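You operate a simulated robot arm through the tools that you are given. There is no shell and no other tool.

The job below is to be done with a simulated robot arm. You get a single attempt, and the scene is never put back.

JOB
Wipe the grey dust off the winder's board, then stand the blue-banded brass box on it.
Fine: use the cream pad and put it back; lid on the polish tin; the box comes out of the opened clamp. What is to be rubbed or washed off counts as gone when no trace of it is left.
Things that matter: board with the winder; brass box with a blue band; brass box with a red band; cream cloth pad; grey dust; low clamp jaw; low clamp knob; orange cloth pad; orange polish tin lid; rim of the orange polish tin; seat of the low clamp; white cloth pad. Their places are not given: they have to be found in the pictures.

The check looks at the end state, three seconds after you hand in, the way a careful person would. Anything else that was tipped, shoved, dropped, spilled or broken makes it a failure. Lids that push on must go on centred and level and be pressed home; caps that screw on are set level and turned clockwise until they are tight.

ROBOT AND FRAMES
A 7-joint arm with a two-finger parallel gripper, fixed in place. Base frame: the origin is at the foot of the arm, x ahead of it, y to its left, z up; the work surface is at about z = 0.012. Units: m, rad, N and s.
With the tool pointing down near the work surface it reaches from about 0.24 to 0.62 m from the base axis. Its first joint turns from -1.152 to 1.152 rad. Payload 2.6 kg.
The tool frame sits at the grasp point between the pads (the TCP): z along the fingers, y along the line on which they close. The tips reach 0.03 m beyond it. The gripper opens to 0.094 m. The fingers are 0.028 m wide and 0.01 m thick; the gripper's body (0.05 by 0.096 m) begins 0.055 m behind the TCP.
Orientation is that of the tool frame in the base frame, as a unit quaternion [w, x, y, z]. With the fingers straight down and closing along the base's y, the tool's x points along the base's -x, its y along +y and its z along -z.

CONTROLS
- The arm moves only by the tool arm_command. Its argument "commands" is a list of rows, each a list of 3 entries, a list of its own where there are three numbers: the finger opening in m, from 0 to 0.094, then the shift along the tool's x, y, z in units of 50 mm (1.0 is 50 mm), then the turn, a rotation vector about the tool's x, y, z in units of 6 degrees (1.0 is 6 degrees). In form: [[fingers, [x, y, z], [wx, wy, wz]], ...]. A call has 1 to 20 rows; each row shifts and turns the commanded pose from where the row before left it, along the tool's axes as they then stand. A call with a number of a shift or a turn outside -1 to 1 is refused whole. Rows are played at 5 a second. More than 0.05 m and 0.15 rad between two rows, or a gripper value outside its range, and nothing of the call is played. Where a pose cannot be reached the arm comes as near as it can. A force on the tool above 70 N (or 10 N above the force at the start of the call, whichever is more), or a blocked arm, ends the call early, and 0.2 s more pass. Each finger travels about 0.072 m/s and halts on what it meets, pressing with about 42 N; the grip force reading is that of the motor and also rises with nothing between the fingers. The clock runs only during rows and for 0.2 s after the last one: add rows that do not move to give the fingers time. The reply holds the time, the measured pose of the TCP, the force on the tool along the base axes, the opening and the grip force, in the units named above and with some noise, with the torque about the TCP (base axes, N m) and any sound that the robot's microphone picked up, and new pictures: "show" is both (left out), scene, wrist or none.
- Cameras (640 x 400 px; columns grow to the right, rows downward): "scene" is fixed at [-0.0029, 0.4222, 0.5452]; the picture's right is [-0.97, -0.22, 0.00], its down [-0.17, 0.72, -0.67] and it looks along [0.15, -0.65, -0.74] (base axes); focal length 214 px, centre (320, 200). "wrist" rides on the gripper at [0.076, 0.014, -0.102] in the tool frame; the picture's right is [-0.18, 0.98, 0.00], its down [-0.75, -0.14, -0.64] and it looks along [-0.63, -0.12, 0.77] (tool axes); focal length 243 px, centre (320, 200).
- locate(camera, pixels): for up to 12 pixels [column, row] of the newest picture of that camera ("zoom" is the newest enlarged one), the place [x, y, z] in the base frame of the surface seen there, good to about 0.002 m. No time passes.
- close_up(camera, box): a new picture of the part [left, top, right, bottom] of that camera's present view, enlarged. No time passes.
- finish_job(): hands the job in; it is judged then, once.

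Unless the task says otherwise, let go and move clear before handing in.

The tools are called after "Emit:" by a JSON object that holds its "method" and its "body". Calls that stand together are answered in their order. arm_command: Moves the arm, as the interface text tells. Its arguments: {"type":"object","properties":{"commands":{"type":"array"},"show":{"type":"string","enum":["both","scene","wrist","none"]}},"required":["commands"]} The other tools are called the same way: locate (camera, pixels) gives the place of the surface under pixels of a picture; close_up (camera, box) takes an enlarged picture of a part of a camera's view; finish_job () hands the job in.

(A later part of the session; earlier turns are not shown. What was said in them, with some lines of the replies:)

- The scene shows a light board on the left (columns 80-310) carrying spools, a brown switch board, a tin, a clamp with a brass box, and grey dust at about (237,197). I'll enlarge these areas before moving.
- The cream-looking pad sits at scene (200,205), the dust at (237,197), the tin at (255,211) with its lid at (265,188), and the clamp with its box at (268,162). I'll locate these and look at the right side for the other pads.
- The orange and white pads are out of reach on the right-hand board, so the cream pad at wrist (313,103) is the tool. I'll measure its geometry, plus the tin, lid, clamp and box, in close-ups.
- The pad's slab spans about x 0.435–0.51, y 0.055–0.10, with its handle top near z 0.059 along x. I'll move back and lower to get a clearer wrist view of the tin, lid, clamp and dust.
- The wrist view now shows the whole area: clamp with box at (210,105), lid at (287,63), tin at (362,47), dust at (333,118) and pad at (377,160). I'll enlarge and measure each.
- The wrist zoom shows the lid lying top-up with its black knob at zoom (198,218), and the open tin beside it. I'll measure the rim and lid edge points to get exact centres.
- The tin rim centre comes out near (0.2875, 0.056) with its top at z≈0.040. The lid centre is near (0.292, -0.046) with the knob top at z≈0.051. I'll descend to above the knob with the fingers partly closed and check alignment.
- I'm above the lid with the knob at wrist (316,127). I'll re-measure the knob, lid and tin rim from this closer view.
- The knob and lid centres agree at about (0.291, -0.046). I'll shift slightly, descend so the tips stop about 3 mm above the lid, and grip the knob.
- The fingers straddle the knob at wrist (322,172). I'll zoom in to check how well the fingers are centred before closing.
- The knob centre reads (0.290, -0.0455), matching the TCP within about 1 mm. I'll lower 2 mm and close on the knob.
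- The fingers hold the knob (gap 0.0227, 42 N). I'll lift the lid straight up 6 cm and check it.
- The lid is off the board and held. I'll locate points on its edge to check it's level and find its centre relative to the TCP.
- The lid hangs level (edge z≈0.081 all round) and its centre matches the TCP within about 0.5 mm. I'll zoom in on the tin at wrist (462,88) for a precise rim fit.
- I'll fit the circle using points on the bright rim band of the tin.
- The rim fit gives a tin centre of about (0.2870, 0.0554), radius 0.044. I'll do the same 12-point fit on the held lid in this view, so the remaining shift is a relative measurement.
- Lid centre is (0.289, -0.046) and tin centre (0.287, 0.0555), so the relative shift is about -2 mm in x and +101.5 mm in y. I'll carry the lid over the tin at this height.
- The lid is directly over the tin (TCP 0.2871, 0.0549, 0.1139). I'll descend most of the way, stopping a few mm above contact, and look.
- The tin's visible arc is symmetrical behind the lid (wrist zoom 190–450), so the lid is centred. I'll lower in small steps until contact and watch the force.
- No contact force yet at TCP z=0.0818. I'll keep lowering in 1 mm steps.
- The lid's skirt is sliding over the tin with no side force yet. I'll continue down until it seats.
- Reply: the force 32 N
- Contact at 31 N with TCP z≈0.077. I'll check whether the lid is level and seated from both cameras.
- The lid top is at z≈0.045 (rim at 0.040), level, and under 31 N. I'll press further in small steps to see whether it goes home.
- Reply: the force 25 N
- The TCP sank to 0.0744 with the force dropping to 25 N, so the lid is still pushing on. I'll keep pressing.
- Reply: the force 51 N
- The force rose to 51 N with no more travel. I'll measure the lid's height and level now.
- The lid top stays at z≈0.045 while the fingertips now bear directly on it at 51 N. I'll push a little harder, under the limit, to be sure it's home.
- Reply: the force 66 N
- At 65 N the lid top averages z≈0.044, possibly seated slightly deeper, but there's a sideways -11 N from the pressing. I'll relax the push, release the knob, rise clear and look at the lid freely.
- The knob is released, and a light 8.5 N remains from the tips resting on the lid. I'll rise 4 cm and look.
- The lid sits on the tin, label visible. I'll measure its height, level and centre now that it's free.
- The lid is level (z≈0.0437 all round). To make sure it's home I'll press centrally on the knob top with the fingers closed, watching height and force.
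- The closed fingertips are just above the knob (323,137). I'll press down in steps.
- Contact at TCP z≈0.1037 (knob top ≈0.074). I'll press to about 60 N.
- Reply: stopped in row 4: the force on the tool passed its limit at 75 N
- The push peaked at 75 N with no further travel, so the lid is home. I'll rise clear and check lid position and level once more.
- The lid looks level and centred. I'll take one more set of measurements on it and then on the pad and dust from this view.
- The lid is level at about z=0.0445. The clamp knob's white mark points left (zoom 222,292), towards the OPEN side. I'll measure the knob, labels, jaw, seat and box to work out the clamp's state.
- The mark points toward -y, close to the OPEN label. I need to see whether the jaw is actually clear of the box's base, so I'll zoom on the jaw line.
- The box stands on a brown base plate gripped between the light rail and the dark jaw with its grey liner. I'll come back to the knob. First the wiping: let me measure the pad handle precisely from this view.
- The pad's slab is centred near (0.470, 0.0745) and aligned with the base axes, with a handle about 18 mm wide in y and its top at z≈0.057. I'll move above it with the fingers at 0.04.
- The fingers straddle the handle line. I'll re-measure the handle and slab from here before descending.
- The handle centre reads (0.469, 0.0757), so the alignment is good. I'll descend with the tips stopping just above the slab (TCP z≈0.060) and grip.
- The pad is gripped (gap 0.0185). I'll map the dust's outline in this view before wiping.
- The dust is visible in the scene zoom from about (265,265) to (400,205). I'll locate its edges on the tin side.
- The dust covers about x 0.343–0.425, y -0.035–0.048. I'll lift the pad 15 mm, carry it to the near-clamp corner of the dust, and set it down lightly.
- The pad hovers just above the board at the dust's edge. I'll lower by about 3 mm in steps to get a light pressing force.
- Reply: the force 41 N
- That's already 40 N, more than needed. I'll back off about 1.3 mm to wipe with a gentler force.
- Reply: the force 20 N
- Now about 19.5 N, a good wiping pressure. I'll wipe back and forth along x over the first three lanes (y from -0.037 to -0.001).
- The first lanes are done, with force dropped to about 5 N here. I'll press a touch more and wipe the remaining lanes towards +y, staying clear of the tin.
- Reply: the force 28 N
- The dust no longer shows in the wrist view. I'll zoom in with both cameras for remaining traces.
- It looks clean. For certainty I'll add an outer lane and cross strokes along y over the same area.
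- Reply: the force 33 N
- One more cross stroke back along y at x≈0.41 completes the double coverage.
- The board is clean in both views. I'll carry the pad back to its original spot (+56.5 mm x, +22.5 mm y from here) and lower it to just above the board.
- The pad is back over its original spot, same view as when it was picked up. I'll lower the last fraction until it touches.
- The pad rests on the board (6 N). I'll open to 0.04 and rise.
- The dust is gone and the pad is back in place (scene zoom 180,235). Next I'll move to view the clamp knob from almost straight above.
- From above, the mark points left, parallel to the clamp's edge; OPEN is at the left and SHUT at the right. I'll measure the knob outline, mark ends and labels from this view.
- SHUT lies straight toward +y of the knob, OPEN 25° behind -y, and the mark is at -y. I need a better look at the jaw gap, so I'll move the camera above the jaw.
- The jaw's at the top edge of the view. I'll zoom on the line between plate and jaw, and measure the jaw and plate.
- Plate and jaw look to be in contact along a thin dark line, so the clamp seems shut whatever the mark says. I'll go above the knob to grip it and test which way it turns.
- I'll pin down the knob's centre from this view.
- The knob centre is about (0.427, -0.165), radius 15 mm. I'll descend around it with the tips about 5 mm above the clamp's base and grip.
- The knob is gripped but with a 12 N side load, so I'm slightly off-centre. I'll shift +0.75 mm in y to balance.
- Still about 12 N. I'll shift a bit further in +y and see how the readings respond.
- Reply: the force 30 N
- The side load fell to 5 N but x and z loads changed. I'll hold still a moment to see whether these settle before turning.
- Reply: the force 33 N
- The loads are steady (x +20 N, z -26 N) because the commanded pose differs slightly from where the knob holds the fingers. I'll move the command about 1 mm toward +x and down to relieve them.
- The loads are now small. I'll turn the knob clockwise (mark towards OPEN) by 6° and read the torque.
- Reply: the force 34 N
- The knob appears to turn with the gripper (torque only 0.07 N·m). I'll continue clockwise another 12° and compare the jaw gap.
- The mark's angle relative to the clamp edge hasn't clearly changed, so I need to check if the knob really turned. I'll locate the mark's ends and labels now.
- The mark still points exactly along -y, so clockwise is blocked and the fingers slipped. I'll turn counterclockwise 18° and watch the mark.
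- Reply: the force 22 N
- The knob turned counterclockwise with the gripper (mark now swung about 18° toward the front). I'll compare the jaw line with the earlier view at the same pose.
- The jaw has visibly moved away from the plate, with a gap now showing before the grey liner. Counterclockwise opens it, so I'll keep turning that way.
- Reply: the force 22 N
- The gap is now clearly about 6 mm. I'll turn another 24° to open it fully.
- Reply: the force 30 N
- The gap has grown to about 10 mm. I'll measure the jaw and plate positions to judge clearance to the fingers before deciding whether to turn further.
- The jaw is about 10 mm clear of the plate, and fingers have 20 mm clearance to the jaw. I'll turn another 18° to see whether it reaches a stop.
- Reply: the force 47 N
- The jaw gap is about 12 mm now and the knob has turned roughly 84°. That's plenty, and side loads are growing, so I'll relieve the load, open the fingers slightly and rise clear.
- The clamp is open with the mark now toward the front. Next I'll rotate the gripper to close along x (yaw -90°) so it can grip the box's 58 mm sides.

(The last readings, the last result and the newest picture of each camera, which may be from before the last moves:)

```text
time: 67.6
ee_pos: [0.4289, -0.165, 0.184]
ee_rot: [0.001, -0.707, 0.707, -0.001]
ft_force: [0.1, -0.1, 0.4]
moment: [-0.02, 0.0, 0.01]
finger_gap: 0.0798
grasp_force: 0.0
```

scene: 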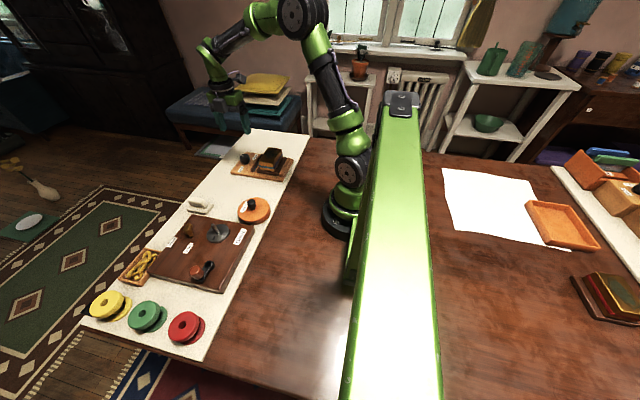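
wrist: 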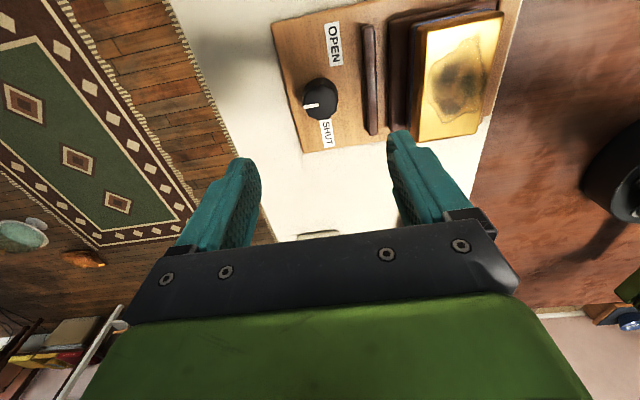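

Yaw is exactly -90°. I'll move above the box for precise measurements.

Emit:
{"method": "arm_command", "body": {"commands": [[0.086, [0, 0.753, 0], [0, 0, 0]], [0.086, [0, 0.753, 0], [0, 0, 0]], [0.086, [0, 0.753, 0], [0, 0, 0]], [0.086, [0, 0, 0], [0, 0, 0]], [0.086, [0, 0, 0], [0, 0, 0]]]}}

Emit:
{"method": "close_up", "body": {"camera": "wrist", "box": [200, 20, 440, 170]}}

```text
time: 68.8
ee_pos: [0.3152, -0.1649, 0.1829]
ee_rot: [0.002, -0.707, 0.707, 0.0]
ft_force: [0.3, -1.0, 0.3]
moment: [-0.02, 0.0, 0.01]
finger_gap: 0.086
grasp_force: 0.1
```

scene: 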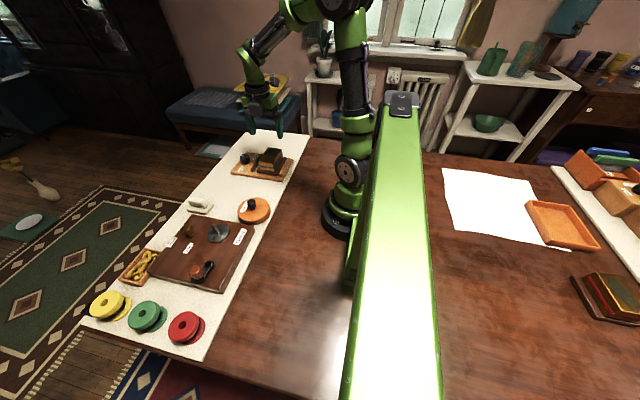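
wrist: 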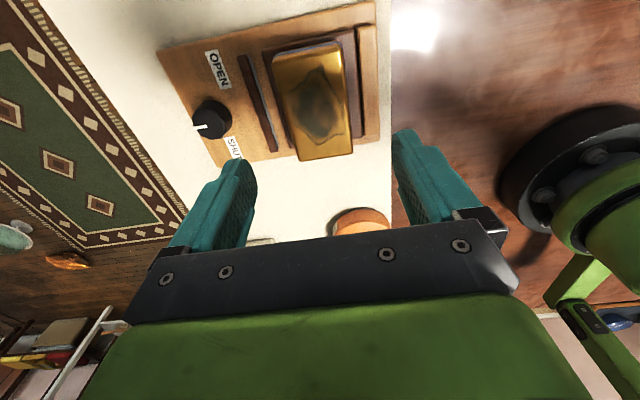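

```text
2.67 times, centred on (320, 95) of wrist
```

zoom: 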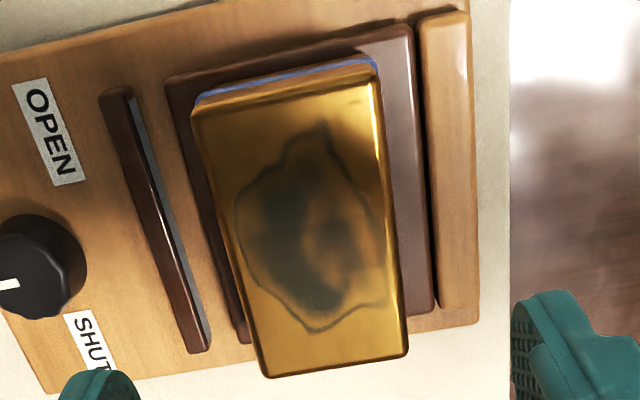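

I'll locate the box's top corners, plate, rail and jaw from this view.

Emit:
{"method": "locate", "body": {"camera": "zoom", "pixels": [[200, 118], [372, 88], [270, 368], [402, 348], [235, 250], [390, 220], [285, 100], [335, 362], [310, 230], [440, 30], [455, 290], [400, 40]]}}

Emit:
{"method": "locate", "body": {"camera": "zoom", "pixels": [[175, 85], [405, 30], [428, 305], [245, 335], [130, 150], [190, 330], [150, 150], [180, 250], [435, 150], [420, 150], [203, 122], [399, 345]]}}

```text
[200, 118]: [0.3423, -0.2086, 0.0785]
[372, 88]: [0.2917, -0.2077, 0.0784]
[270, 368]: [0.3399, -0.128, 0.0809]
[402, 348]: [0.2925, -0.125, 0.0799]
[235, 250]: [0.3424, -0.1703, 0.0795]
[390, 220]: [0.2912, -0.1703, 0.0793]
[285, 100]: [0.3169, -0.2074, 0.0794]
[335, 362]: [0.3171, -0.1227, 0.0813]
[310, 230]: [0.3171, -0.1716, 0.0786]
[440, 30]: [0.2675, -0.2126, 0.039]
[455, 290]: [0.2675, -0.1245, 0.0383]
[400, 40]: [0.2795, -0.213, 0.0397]
```

```text
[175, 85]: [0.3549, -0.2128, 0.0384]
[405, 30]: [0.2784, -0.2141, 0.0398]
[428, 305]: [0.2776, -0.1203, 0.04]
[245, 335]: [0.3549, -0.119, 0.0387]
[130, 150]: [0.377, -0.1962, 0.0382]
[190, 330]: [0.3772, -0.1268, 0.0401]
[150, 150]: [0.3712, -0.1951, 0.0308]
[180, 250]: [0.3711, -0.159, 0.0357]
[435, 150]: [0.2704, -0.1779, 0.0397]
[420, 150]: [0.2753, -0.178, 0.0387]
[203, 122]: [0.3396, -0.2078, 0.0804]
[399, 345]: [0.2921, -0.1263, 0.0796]
```

Box centre is (0.317, -0.1655), 54 mm wide in x, top z≈0.080; the plate top, rail and jaw are all near z 0.039. I'll descend with fingers at 0.076, stopping with the tips well above the plate.

Emit:
{"method": "arm_command", "body": {"commands": [[0.076, [0.02, -0.03, 0.5], [0, 0, 0]], [0.076, [0, 0, 0.5], [0, 0, 0]], [0.076, [0, 0, 0.5], [0, 0, 0]], [0.076, [0, 0, 0.44], [0, 0, 0]], [0.076, [0, 0, 0], [0, 0, 0]], [0.076, [0, 0, 0], [0, 0, 0]]]}}

Emit:
{"method": "close_up", "body": {"camera": "wrist", "box": [180, 40, 460, 240]}}

```text
time: 70.2
ee_pos: [0.3183, -0.1659, 0.0856]
ee_rot: [0.001, -0.707, 0.707, 0.0]
ft_force: [0.2, -0.2, -0.5]
moment: [-0.01, -0.03, -0.02]
finger_gap: 0.0762
grasp_force: 0.0
```

scene: 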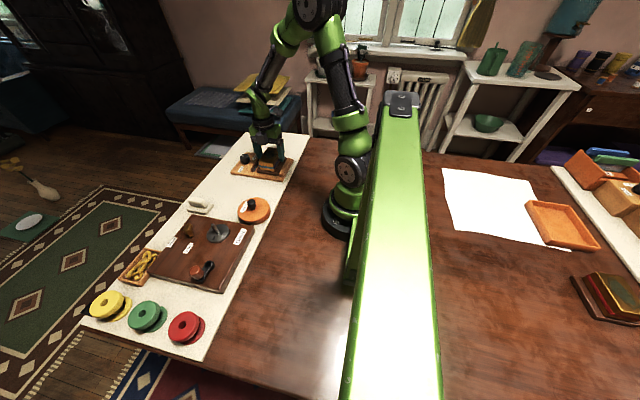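
wrist: 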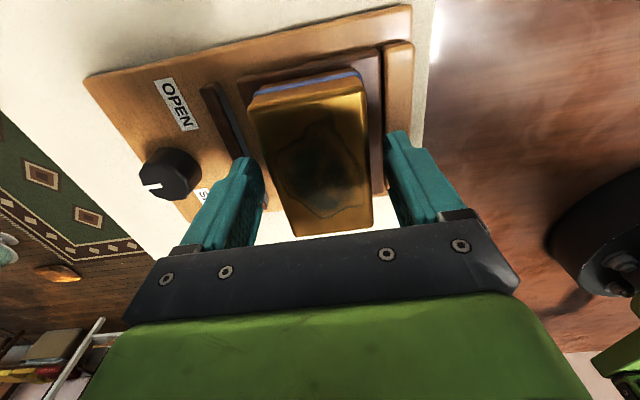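

```text
2.00 times, centred on (320, 140) of wrist
```

zoom: 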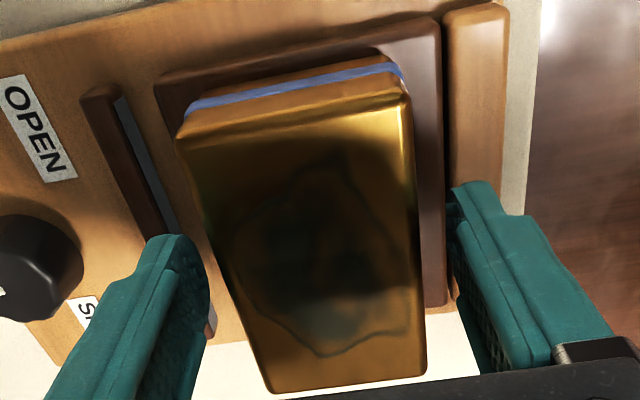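

The fingers are on either side of the box. I'll lower 8 mm and close on it.

Emit:
{"method": "arm_command", "body": {"commands": [[0.076, [0, 0, 0.1], [0, 0, 0]], [0.076, [0, 0, 0.06], [0, 0, 0]], [0.076, [0, 0, 0], [0, 0, 0]], [0.0, [0, 0, 0], [0, 0, 0]], [0.0, [0, 0, 0], [0, 0, 0]], [0.0, [0, 0, 0], [0, 0, 0]]], "show": "wrist"}}

```text
time: 71.6
ee_pos: [0.3175, -0.1654, 0.0775]
ee_rot: [-0.001, 0.707, -0.707, 0.0]
ft_force: [-0.5, 0.3, 0.1]
moment: [-0.03, -0.03, 0.0]
finger_gap: 0.0602
grasp_force: 41.8
```

wrist: 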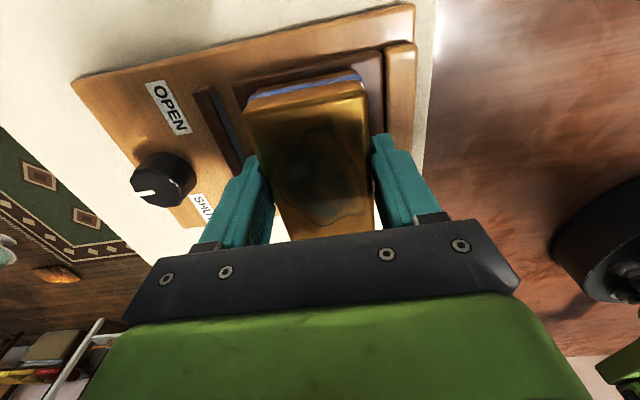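

The box is held (gap 0.060, 42 N). I'll lift slowly, 1 cm first, moving 2 mm away from the rail.

Emit:
{"method": "arm_command", "body": {"commands": [[0.0, [0, -0.03, -0.02], [0, 0, 0]], [0.0, [0, -0.02, -0.06], [0, 0, 0]], [0.0, [0, 0, -0.06], [0, 0, 0]], [0.0, [0, 0, -0.06], [0, 0, 0]], [0.0, [0, 0, 0], [0, 0, 0]]]}}

Emit:
{"method": "close_up", "body": {"camera": "scene", "box": [225, 135, 300, 190]}}

```text
time: 72.8
ee_pos: [0.3204, -0.1656, 0.0889]
ee_rot: [0.002, -0.707, 0.707, 0.0]
ft_force: [0.5, -0.6, -4.1]
moment: [0.02, 0.03, -0.02]
finger_gap: 0.0601
grasp_force: 42.3
```

scene: 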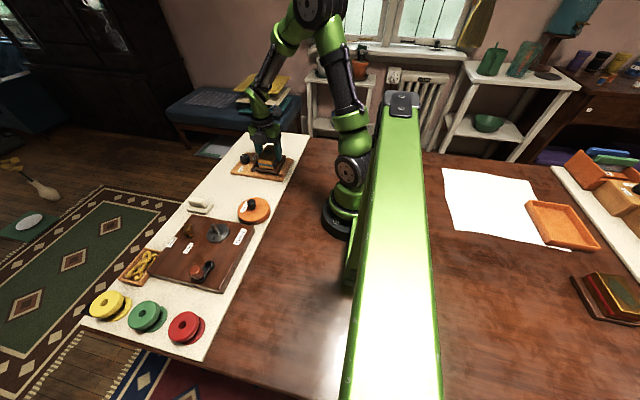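
wrist: 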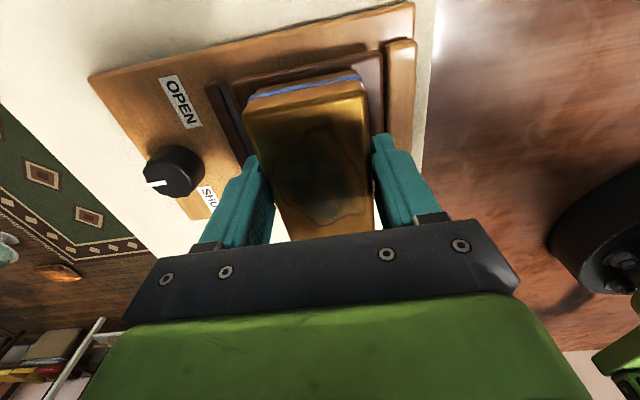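

```text
7.27 times, centred on (262, 162) of scene
```

zoom: 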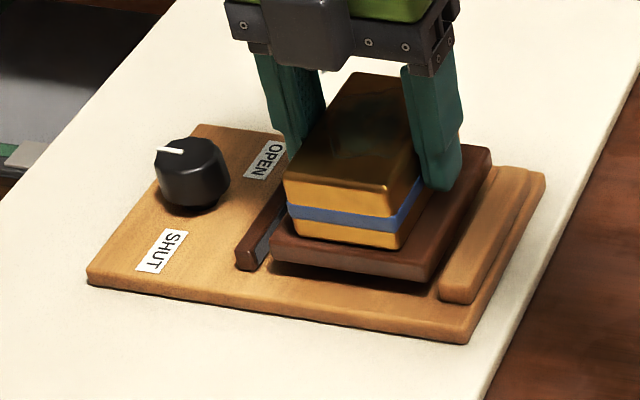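

The box and its base plate came out level, weighing about 4 N. I'll lift 5 cm more and carry it over to the wiped area at about (0.39, -0.02).

Emit:
{"method": "arm_command", "body": {"commands": [[0.0, [0, 0, -0.3], [0, 0, 0]], [0.0, [0, 0, -0.4], [0, 0, 0]], [0.0, [0, 0, -0.3], [0, 0, 0]], [0.0, [-0.487, -0.232, 0], [0, 0, 0]], [0.0, [-0.487, -0.232, 0], [0, 0, 0]], [0.0, [-0.487, -0.232, 0], [0, 0, 0]], [0.0, [-0.487, -0.232, 0], [0, 0, 0]], [0.0, [-0.487, -0.232, 0], [0, 0, 0]], [0.0, [-0.487, -0.232, 0], [0, 0, 0]], [0.0, [0, 0, 0], [0, 0, 0]], [0.0, [0, 0, 0], [0, 0, 0]]]}}

Emit:
{"method": "close_up", "body": {"camera": "scene", "box": [185, 140, 285, 220]}}

```text
time: 75.2
ee_pos: [0.3887, -0.0213, 0.1382]
ee_rot: [0.001, -0.707, 0.707, 0.0]
ft_force: [0.2, 1.6, -4.5]
moment: [0.03, -0.01, 0.0]
finger_gap: 0.0604
grasp_force: 41.4
```

scene: 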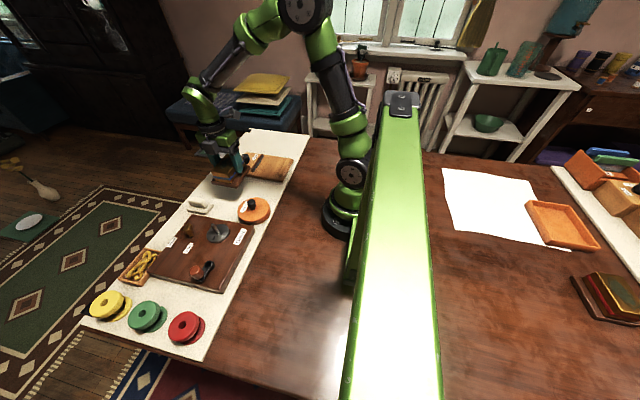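
wrist: 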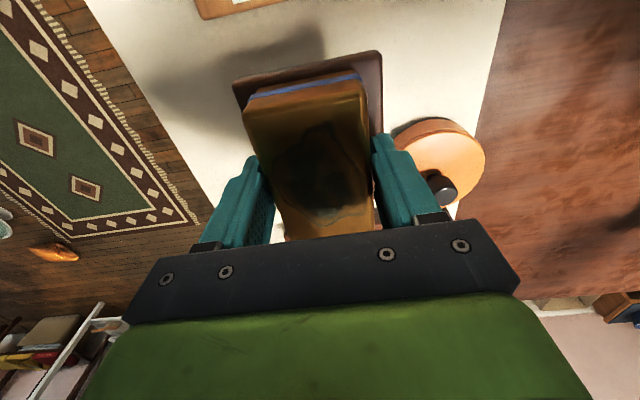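

```text
5.00 times, centred on (235, 180) of scene
```

zoom: 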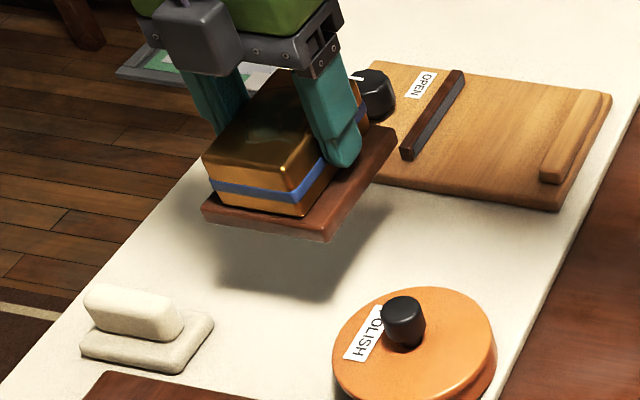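

The box hangs level over the clean area. I'll lower it to about 1 cm above contact and then approach slowly.

Emit:
{"method": "arm_command", "body": {"commands": [[0.0, [0, 0, 0.35], [0, 0, 0]], [0.0, [0, 0, 0.35], [0, 0, 0]], [0.0, [0, 0, 0.3], [0, 0, 0]], [0.0, [0, 0, 0.2], [0, 0, 0]], [0.0, [0, 0, 0.1], [0, 0, 0]], [0.0, [0, 0, 0], [0, 0, 0]], [0.0, [0, 0, 0], [0, 0, 0]]]}}

Emit:
{"method": "close_up", "body": {"camera": "scene", "box": [185, 140, 285, 220]}}

```text
time: 76.8
ee_pos: [0.3897, -0.0205, 0.0728]
ee_rot: [0.0, 0.707, -0.707, 0.0]
ft_force: [-0.4, -0.7, -4.6]
moment: [0.0, -0.01, 0.03]
finger_gap: 0.0601
grasp_force: 42.7
```

scene: 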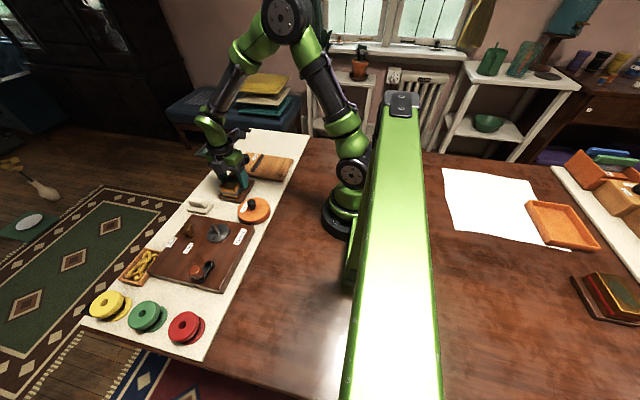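
wrist: 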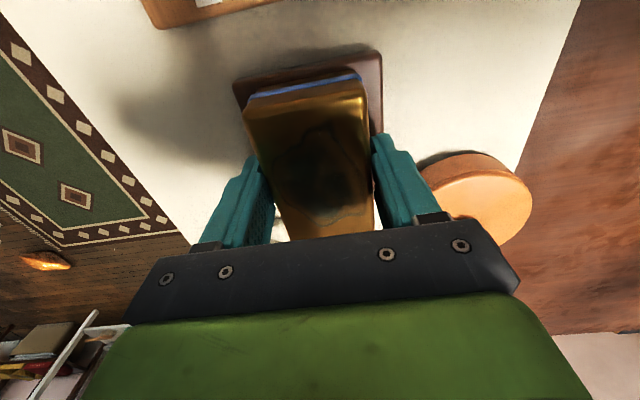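

```text
5.00 times, centred on (235, 180) of scene
```

zoom: 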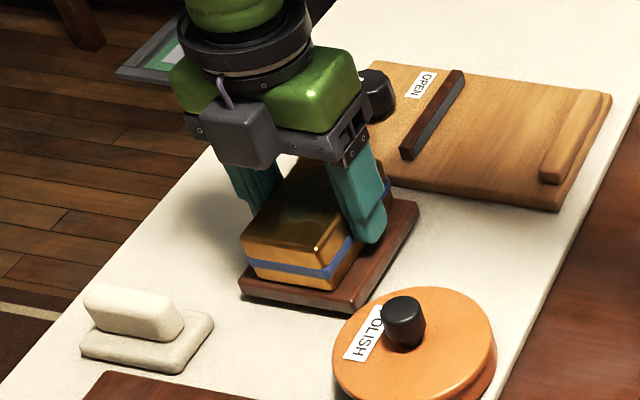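

The plate is just above the board with clear space to the tin, pad and clamp. I'll lower slowly until it touches.

Emit:
{"method": "arm_command", "body": {"commands": [[0.0, [0, 0, 0.05], [0, 0, 0]], [0.0, [0, 0, 0.04], [0, 0, 0]], [0.0, [0, 0, 0.03], [0, 0, 0]], [0.0, [0, 0, 0.02], [0, 0, 0]], [0.0, [0, 0, 0], [0, 0, 0]]], "show": "none"}}

```text
time: 78.0
ee_pos: [0.3884, -0.0196, 0.0664]
ee_rot: [0.0, -0.707, 0.707, 0.001]
ft_force: [-0.1, -0.2, -4.7]
moment: [-0.01, 0.02, -0.01]
finger_gap: 0.0602
grasp_force: 42.5
```

Still hanging freely (-4.7 N) at TCP z 0.0664. I'll continue in 1 mm steps.

Emit:
{"method": "arm_command", "body": {"commands": [[0.0, [0, 0, 0.02], [0, 0, 0]], [0.0, [0, 0, 0.015], [0, 0, 0]], [0.0, [0, 0, 0], [0, 0, 0]]], "show": "none"}}

```text
time: 78.8
ee_pos: [0.3895, -0.0202, 0.0661]
ee_rot: [-0.001, 0.707, -0.707, 0.001]
ft_force: [-14.6, -1.9, 32.4]
moment: [0.17, 0.17, 0.11]
finger_gap: 0.0601
grasp_force: 41.6
```

Contact reached at about 32 N. I'll ease off roughly 1 mm so it just rests, then release.

Emit:
{"method": "arm_command", "body": {"commands": [[0.0, [0, 0, -0.024], [0, 0, 0]], [0.0, [0, 0, 0], [0, 0, 0]]], "show": "none"}}

```text
time: 79.4
ee_pos: [0.389, -0.021, 0.0666]
ee_rot: [0.0, -0.706, 0.708, 0.0]
ft_force: [-12.1, -0.3, 26.8]
moment: [-0.56, 0.13, -0.22]
finger_gap: 0.0604
grasp_force: 42.6
```

Still 27 N. I'll ease off another 1 mm.

Emit:
{"method": "arm_command", "body": {"commands": [[0.0, [0, 0, -0.02], [0, 0, 0]], [0.0, [0, 0, 0], [0, 0, 0]]], "show": "none"}}

```text
time: 80.0
ee_pos: [0.3906, -0.0196, 0.0667]
ee_rot: [-0.001, 0.708, -0.707, 0.001]
ft_force: [-1.5, -1.7, 0.7]
moment: [-0.14, -0.19, -0.02]
finger_gap: 0.0602
grasp_force: 41.6
```

The load is now about zero, so the box rests on the board. I'll open the fingers and rise straight up.

Emit:
{"method": "arm_command", "body": {"commands": [[0.076, [0, 0, 0], [0, 0, 0]], [0.076, [0, 0, 0], [0, 0, 0]], [0.076, [0, 0, 0], [0, 0, 0]], [0.076, [0, 0, -0.2], [0, 0, 0]], [0.076, [0, 0, -0.6], [0, 0, 0]], [0.076, [0, 0, -0.8], [0, 0, 0]], [0.076, [0, 0, -0.8], [0, 0, 0]], [0.076, [0, 0, -0.8], [0, 0, 0]], [0.076, [0, 0, 0], [0, 0, 0]]]}}

Emit:
{"method": "close_up", "body": {"camera": "scene", "box": [185, 140, 285, 220]}}

```text
time: 82.0
ee_pos: [0.3883, -0.0229, 0.2274]
ee_rot: [0.0, -0.707, 0.707, 0.0]
ft_force: [0.2, -0.4, -0.1]
moment: [0.01, -0.01, -0.02]
finger_gap: 0.0761
grasp_force: 0.2
```

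scene: 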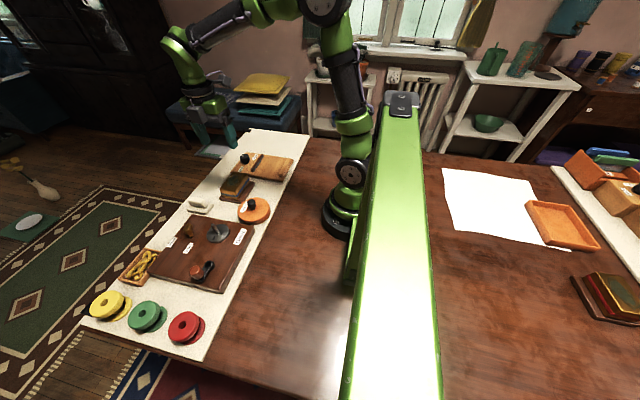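
wrist: 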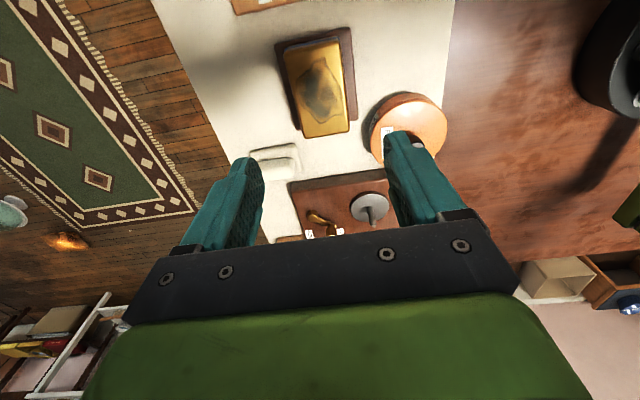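

```text
5.00 times, centred on (235, 180) of scene
```

zoom: 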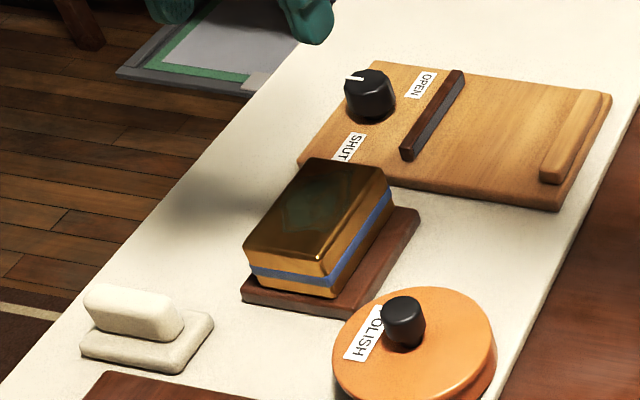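

The box stands on the board with its blue band upright, clear of everything. I'll verify with close-ups of the board, lid, pad and box before handing in.

Emit:
{"method": "close_up", "body": {"camera": "wrist", "box": [200, 0, 480, 175]}}

Emit:
{"method": "close_up", "body": {"camera": "scene", "box": [230, 185, 280, 230]}}

Emit:
{"method": "locate", "body": {"camera": "wrist", "pixels": [[285, 55], [338, 40], [350, 125], [305, 132], [370, 125], [400, 95], [440, 115], [425, 150], [405, 125], [383, 108], [390, 150], [440, 140]]}}

Emit:
{"method": "close_up", "body": {"camera": "scene", "box": [75, 120, 320, 370]}}

```text
2.29 times, centred on (340, 88) of wrist
```

zoom: 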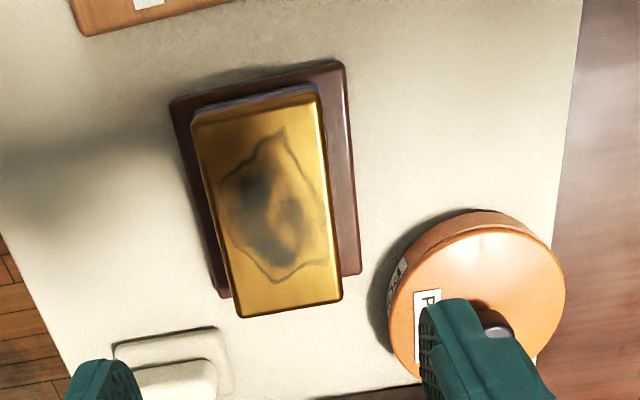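

```text
8.89 times, centred on (255, 208) of scene
```

zoom: 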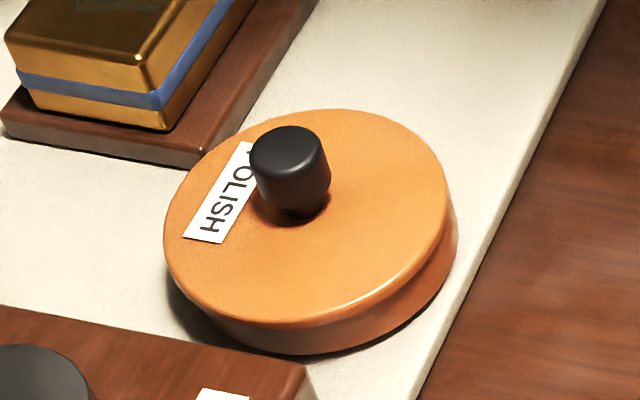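

```text
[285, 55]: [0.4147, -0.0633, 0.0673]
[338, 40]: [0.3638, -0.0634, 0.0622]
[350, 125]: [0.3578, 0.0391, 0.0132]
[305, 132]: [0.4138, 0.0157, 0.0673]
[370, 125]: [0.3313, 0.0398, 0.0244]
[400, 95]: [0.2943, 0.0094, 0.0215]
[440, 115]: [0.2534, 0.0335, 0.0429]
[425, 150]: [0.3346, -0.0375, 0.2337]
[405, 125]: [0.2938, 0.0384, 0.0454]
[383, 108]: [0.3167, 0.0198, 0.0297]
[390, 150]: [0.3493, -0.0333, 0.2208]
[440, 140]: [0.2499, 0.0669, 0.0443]
```

```text
1.60 times, centred on (198, 245) of scene
```

zoom: 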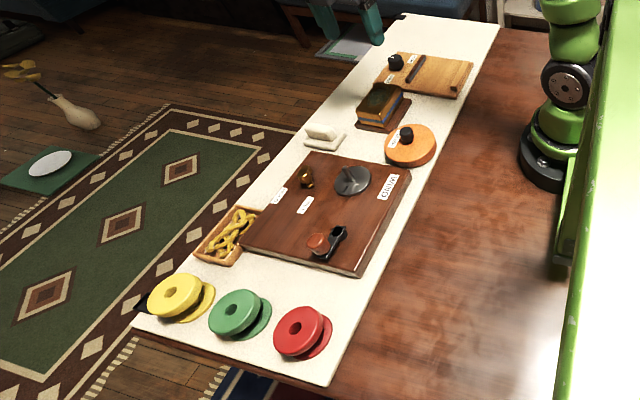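

Everything looks in place. For certainty on the lid I'll move the wrist camera to view the tin between the fingers and re-check centring and level.

Emit:
{"method": "arm_command", "body": {"commands": [[0.076, [0.2, 0.44, 0.1], [0, 0, 0]], [0.076, [0.2, 0.44, 0.1], [0, 0, 0]], [0.076, [0.2, 0.44, 0.1], [0, 0, 0]], [0.076, [0.2, 0.44, 0.1], [0, 0, 0]], [0.076, [0, 0, 0], [0, 0, 0]], [0.076, [0, 0, 0], [0, 0, 0]]]}}

Emit:
{"method": "close_up", "body": {"camera": "wrist", "box": [240, 80, 400, 200]}}

```text
time: 83.4
ee_pos: [0.3012, -0.0619, 0.2069]
ee_rot: [-0.001, 0.707, -0.707, 0.0]
ft_force: [-0.6, -0.2, -0.3]
moment: [0.02, 0.01, -0.02]
finger_gap: 0.0762
grasp_force: 0.0
```

scene: 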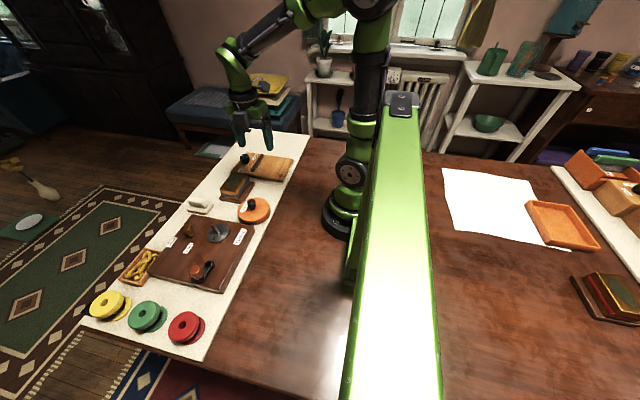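
wrist: 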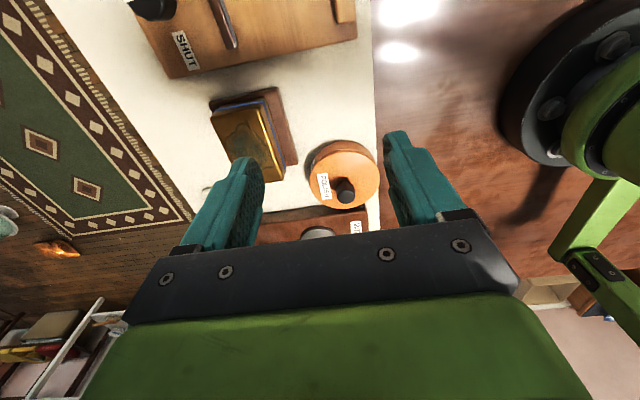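

```text
3.33 times, centred on (320, 140) of wrist
```

zoom: 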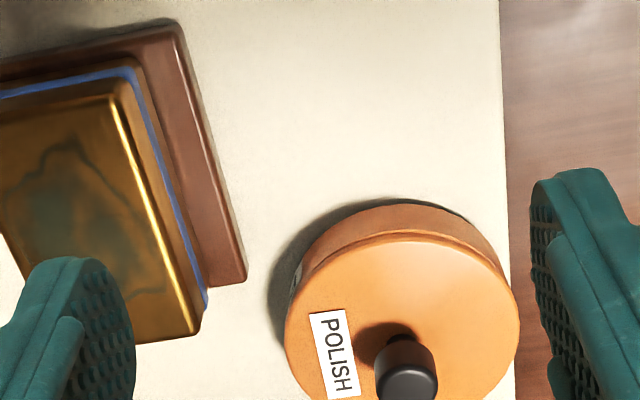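

Emit:
{"method": "close_up", "body": {"camera": "wrist", "box": [296, 130, 392, 215]}}

```text
4.71 times, centred on (344, 172) of wrist
```

zoom: 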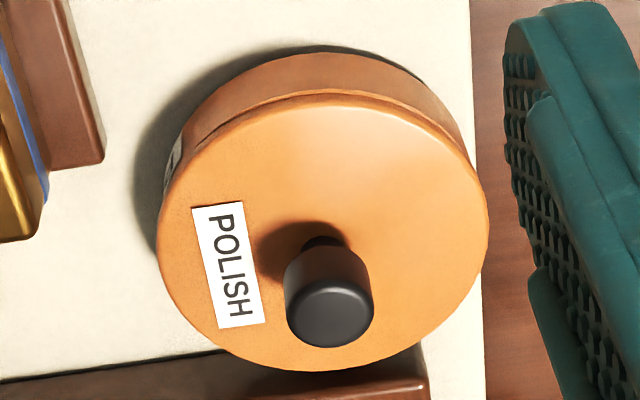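

The lid looks concentric and flat on the tin in this view. I'll take a final set of lid heights plus box and board points.

Emit:
{"method": "locate", "body": {"camera": "zoom", "pixels": [[170, 220], [205, 150], [280, 108], [350, 103], [430, 140], [478, 210], [470, 280], [430, 335], [350, 362], [260, 350], [195, 290], [320, 180]]}}

Emit:
{"method": "locate", "body": {"camera": "zoom", "pixels": [[200, 110], [250, 72], [320, 58], [390, 72], [440, 105], [178, 150], [330, 315], [465, 150], [300, 75], [360, 75], [220, 120], [420, 105]]}}

```text
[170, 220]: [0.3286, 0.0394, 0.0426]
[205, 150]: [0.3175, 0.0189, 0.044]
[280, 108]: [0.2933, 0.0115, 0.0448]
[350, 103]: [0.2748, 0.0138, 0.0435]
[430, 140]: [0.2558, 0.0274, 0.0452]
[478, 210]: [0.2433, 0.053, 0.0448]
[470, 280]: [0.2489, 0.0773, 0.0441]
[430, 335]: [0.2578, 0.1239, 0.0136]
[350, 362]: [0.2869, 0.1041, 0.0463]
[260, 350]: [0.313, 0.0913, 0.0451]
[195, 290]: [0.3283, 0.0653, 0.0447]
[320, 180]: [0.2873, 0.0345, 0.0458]
```

```text
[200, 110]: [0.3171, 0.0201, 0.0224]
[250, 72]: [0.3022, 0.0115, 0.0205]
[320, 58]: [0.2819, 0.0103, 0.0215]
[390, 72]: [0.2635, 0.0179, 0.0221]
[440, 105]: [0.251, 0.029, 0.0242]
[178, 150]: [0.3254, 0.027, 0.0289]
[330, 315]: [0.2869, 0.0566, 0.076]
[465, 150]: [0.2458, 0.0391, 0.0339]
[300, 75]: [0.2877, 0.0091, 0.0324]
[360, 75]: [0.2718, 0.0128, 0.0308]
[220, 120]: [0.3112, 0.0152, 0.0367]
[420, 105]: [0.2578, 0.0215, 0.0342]
```

Lid height is level at about 0.0445 all round and concentric with the tin within measuring error. One last check for dust traces around the box at high zoom.

Emit:
{"method": "close_up", "body": {"camera": "scene", "box": [205, 165, 265, 215]}}

Emit:
{"method": "close_up", "body": {"camera": "wrist", "box": [190, 60, 380, 210]}}

```text
8.00 times, centred on (235, 190) of scene
```

zoom: 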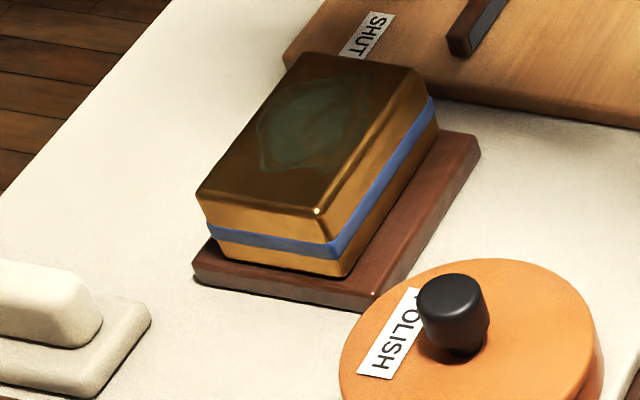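

```text
2.67 times, centred on (285, 135) of wrist
```

zoom: 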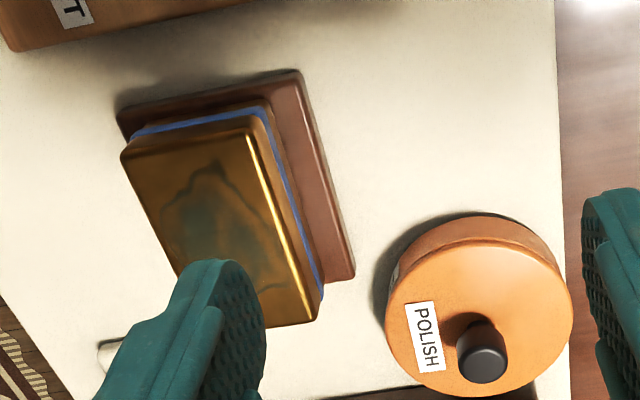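

The board shows no dust around the box, and the box stands level on its base. The lid is seated on the tin, the pad is back where it was and the gripper is clear, so I'm handing in.

Emit:
{"method": "finish_job", "body": {}}

```text
The job is handed in.
```

The job is handed in. The dust is wiped off the winder's board and the blue-banded brass box stands on the cleaned spot. I don't have the checker's result.

- **Dust:** wiped with the cream pad, in lanes along x and then across. Close-ups of the board after the lanes and cross strokes showed no dust, and none showed around the box at the end.
- **Cream pad:** put back where it was picked up, within a couple of millimetres.
- **Polish tin:** the lid is on, level, and centred to within about 2 mm. It was pressed until it stopped moving, at a peak of 75 N, with no click heard.
- **Clamp:** opened by turning the knob about 84° counterclockwise, which left the jaw about 12 mm clear of the box's base plate. The clamp is still open.
- **Box:** lifted straight out together with its base plate and set down with clear space to the tin, pad and clamp.

While I was finding the opening direction, the fingers slipped about 18° around the clamp knob. I saw no effect on the knob or clamp.
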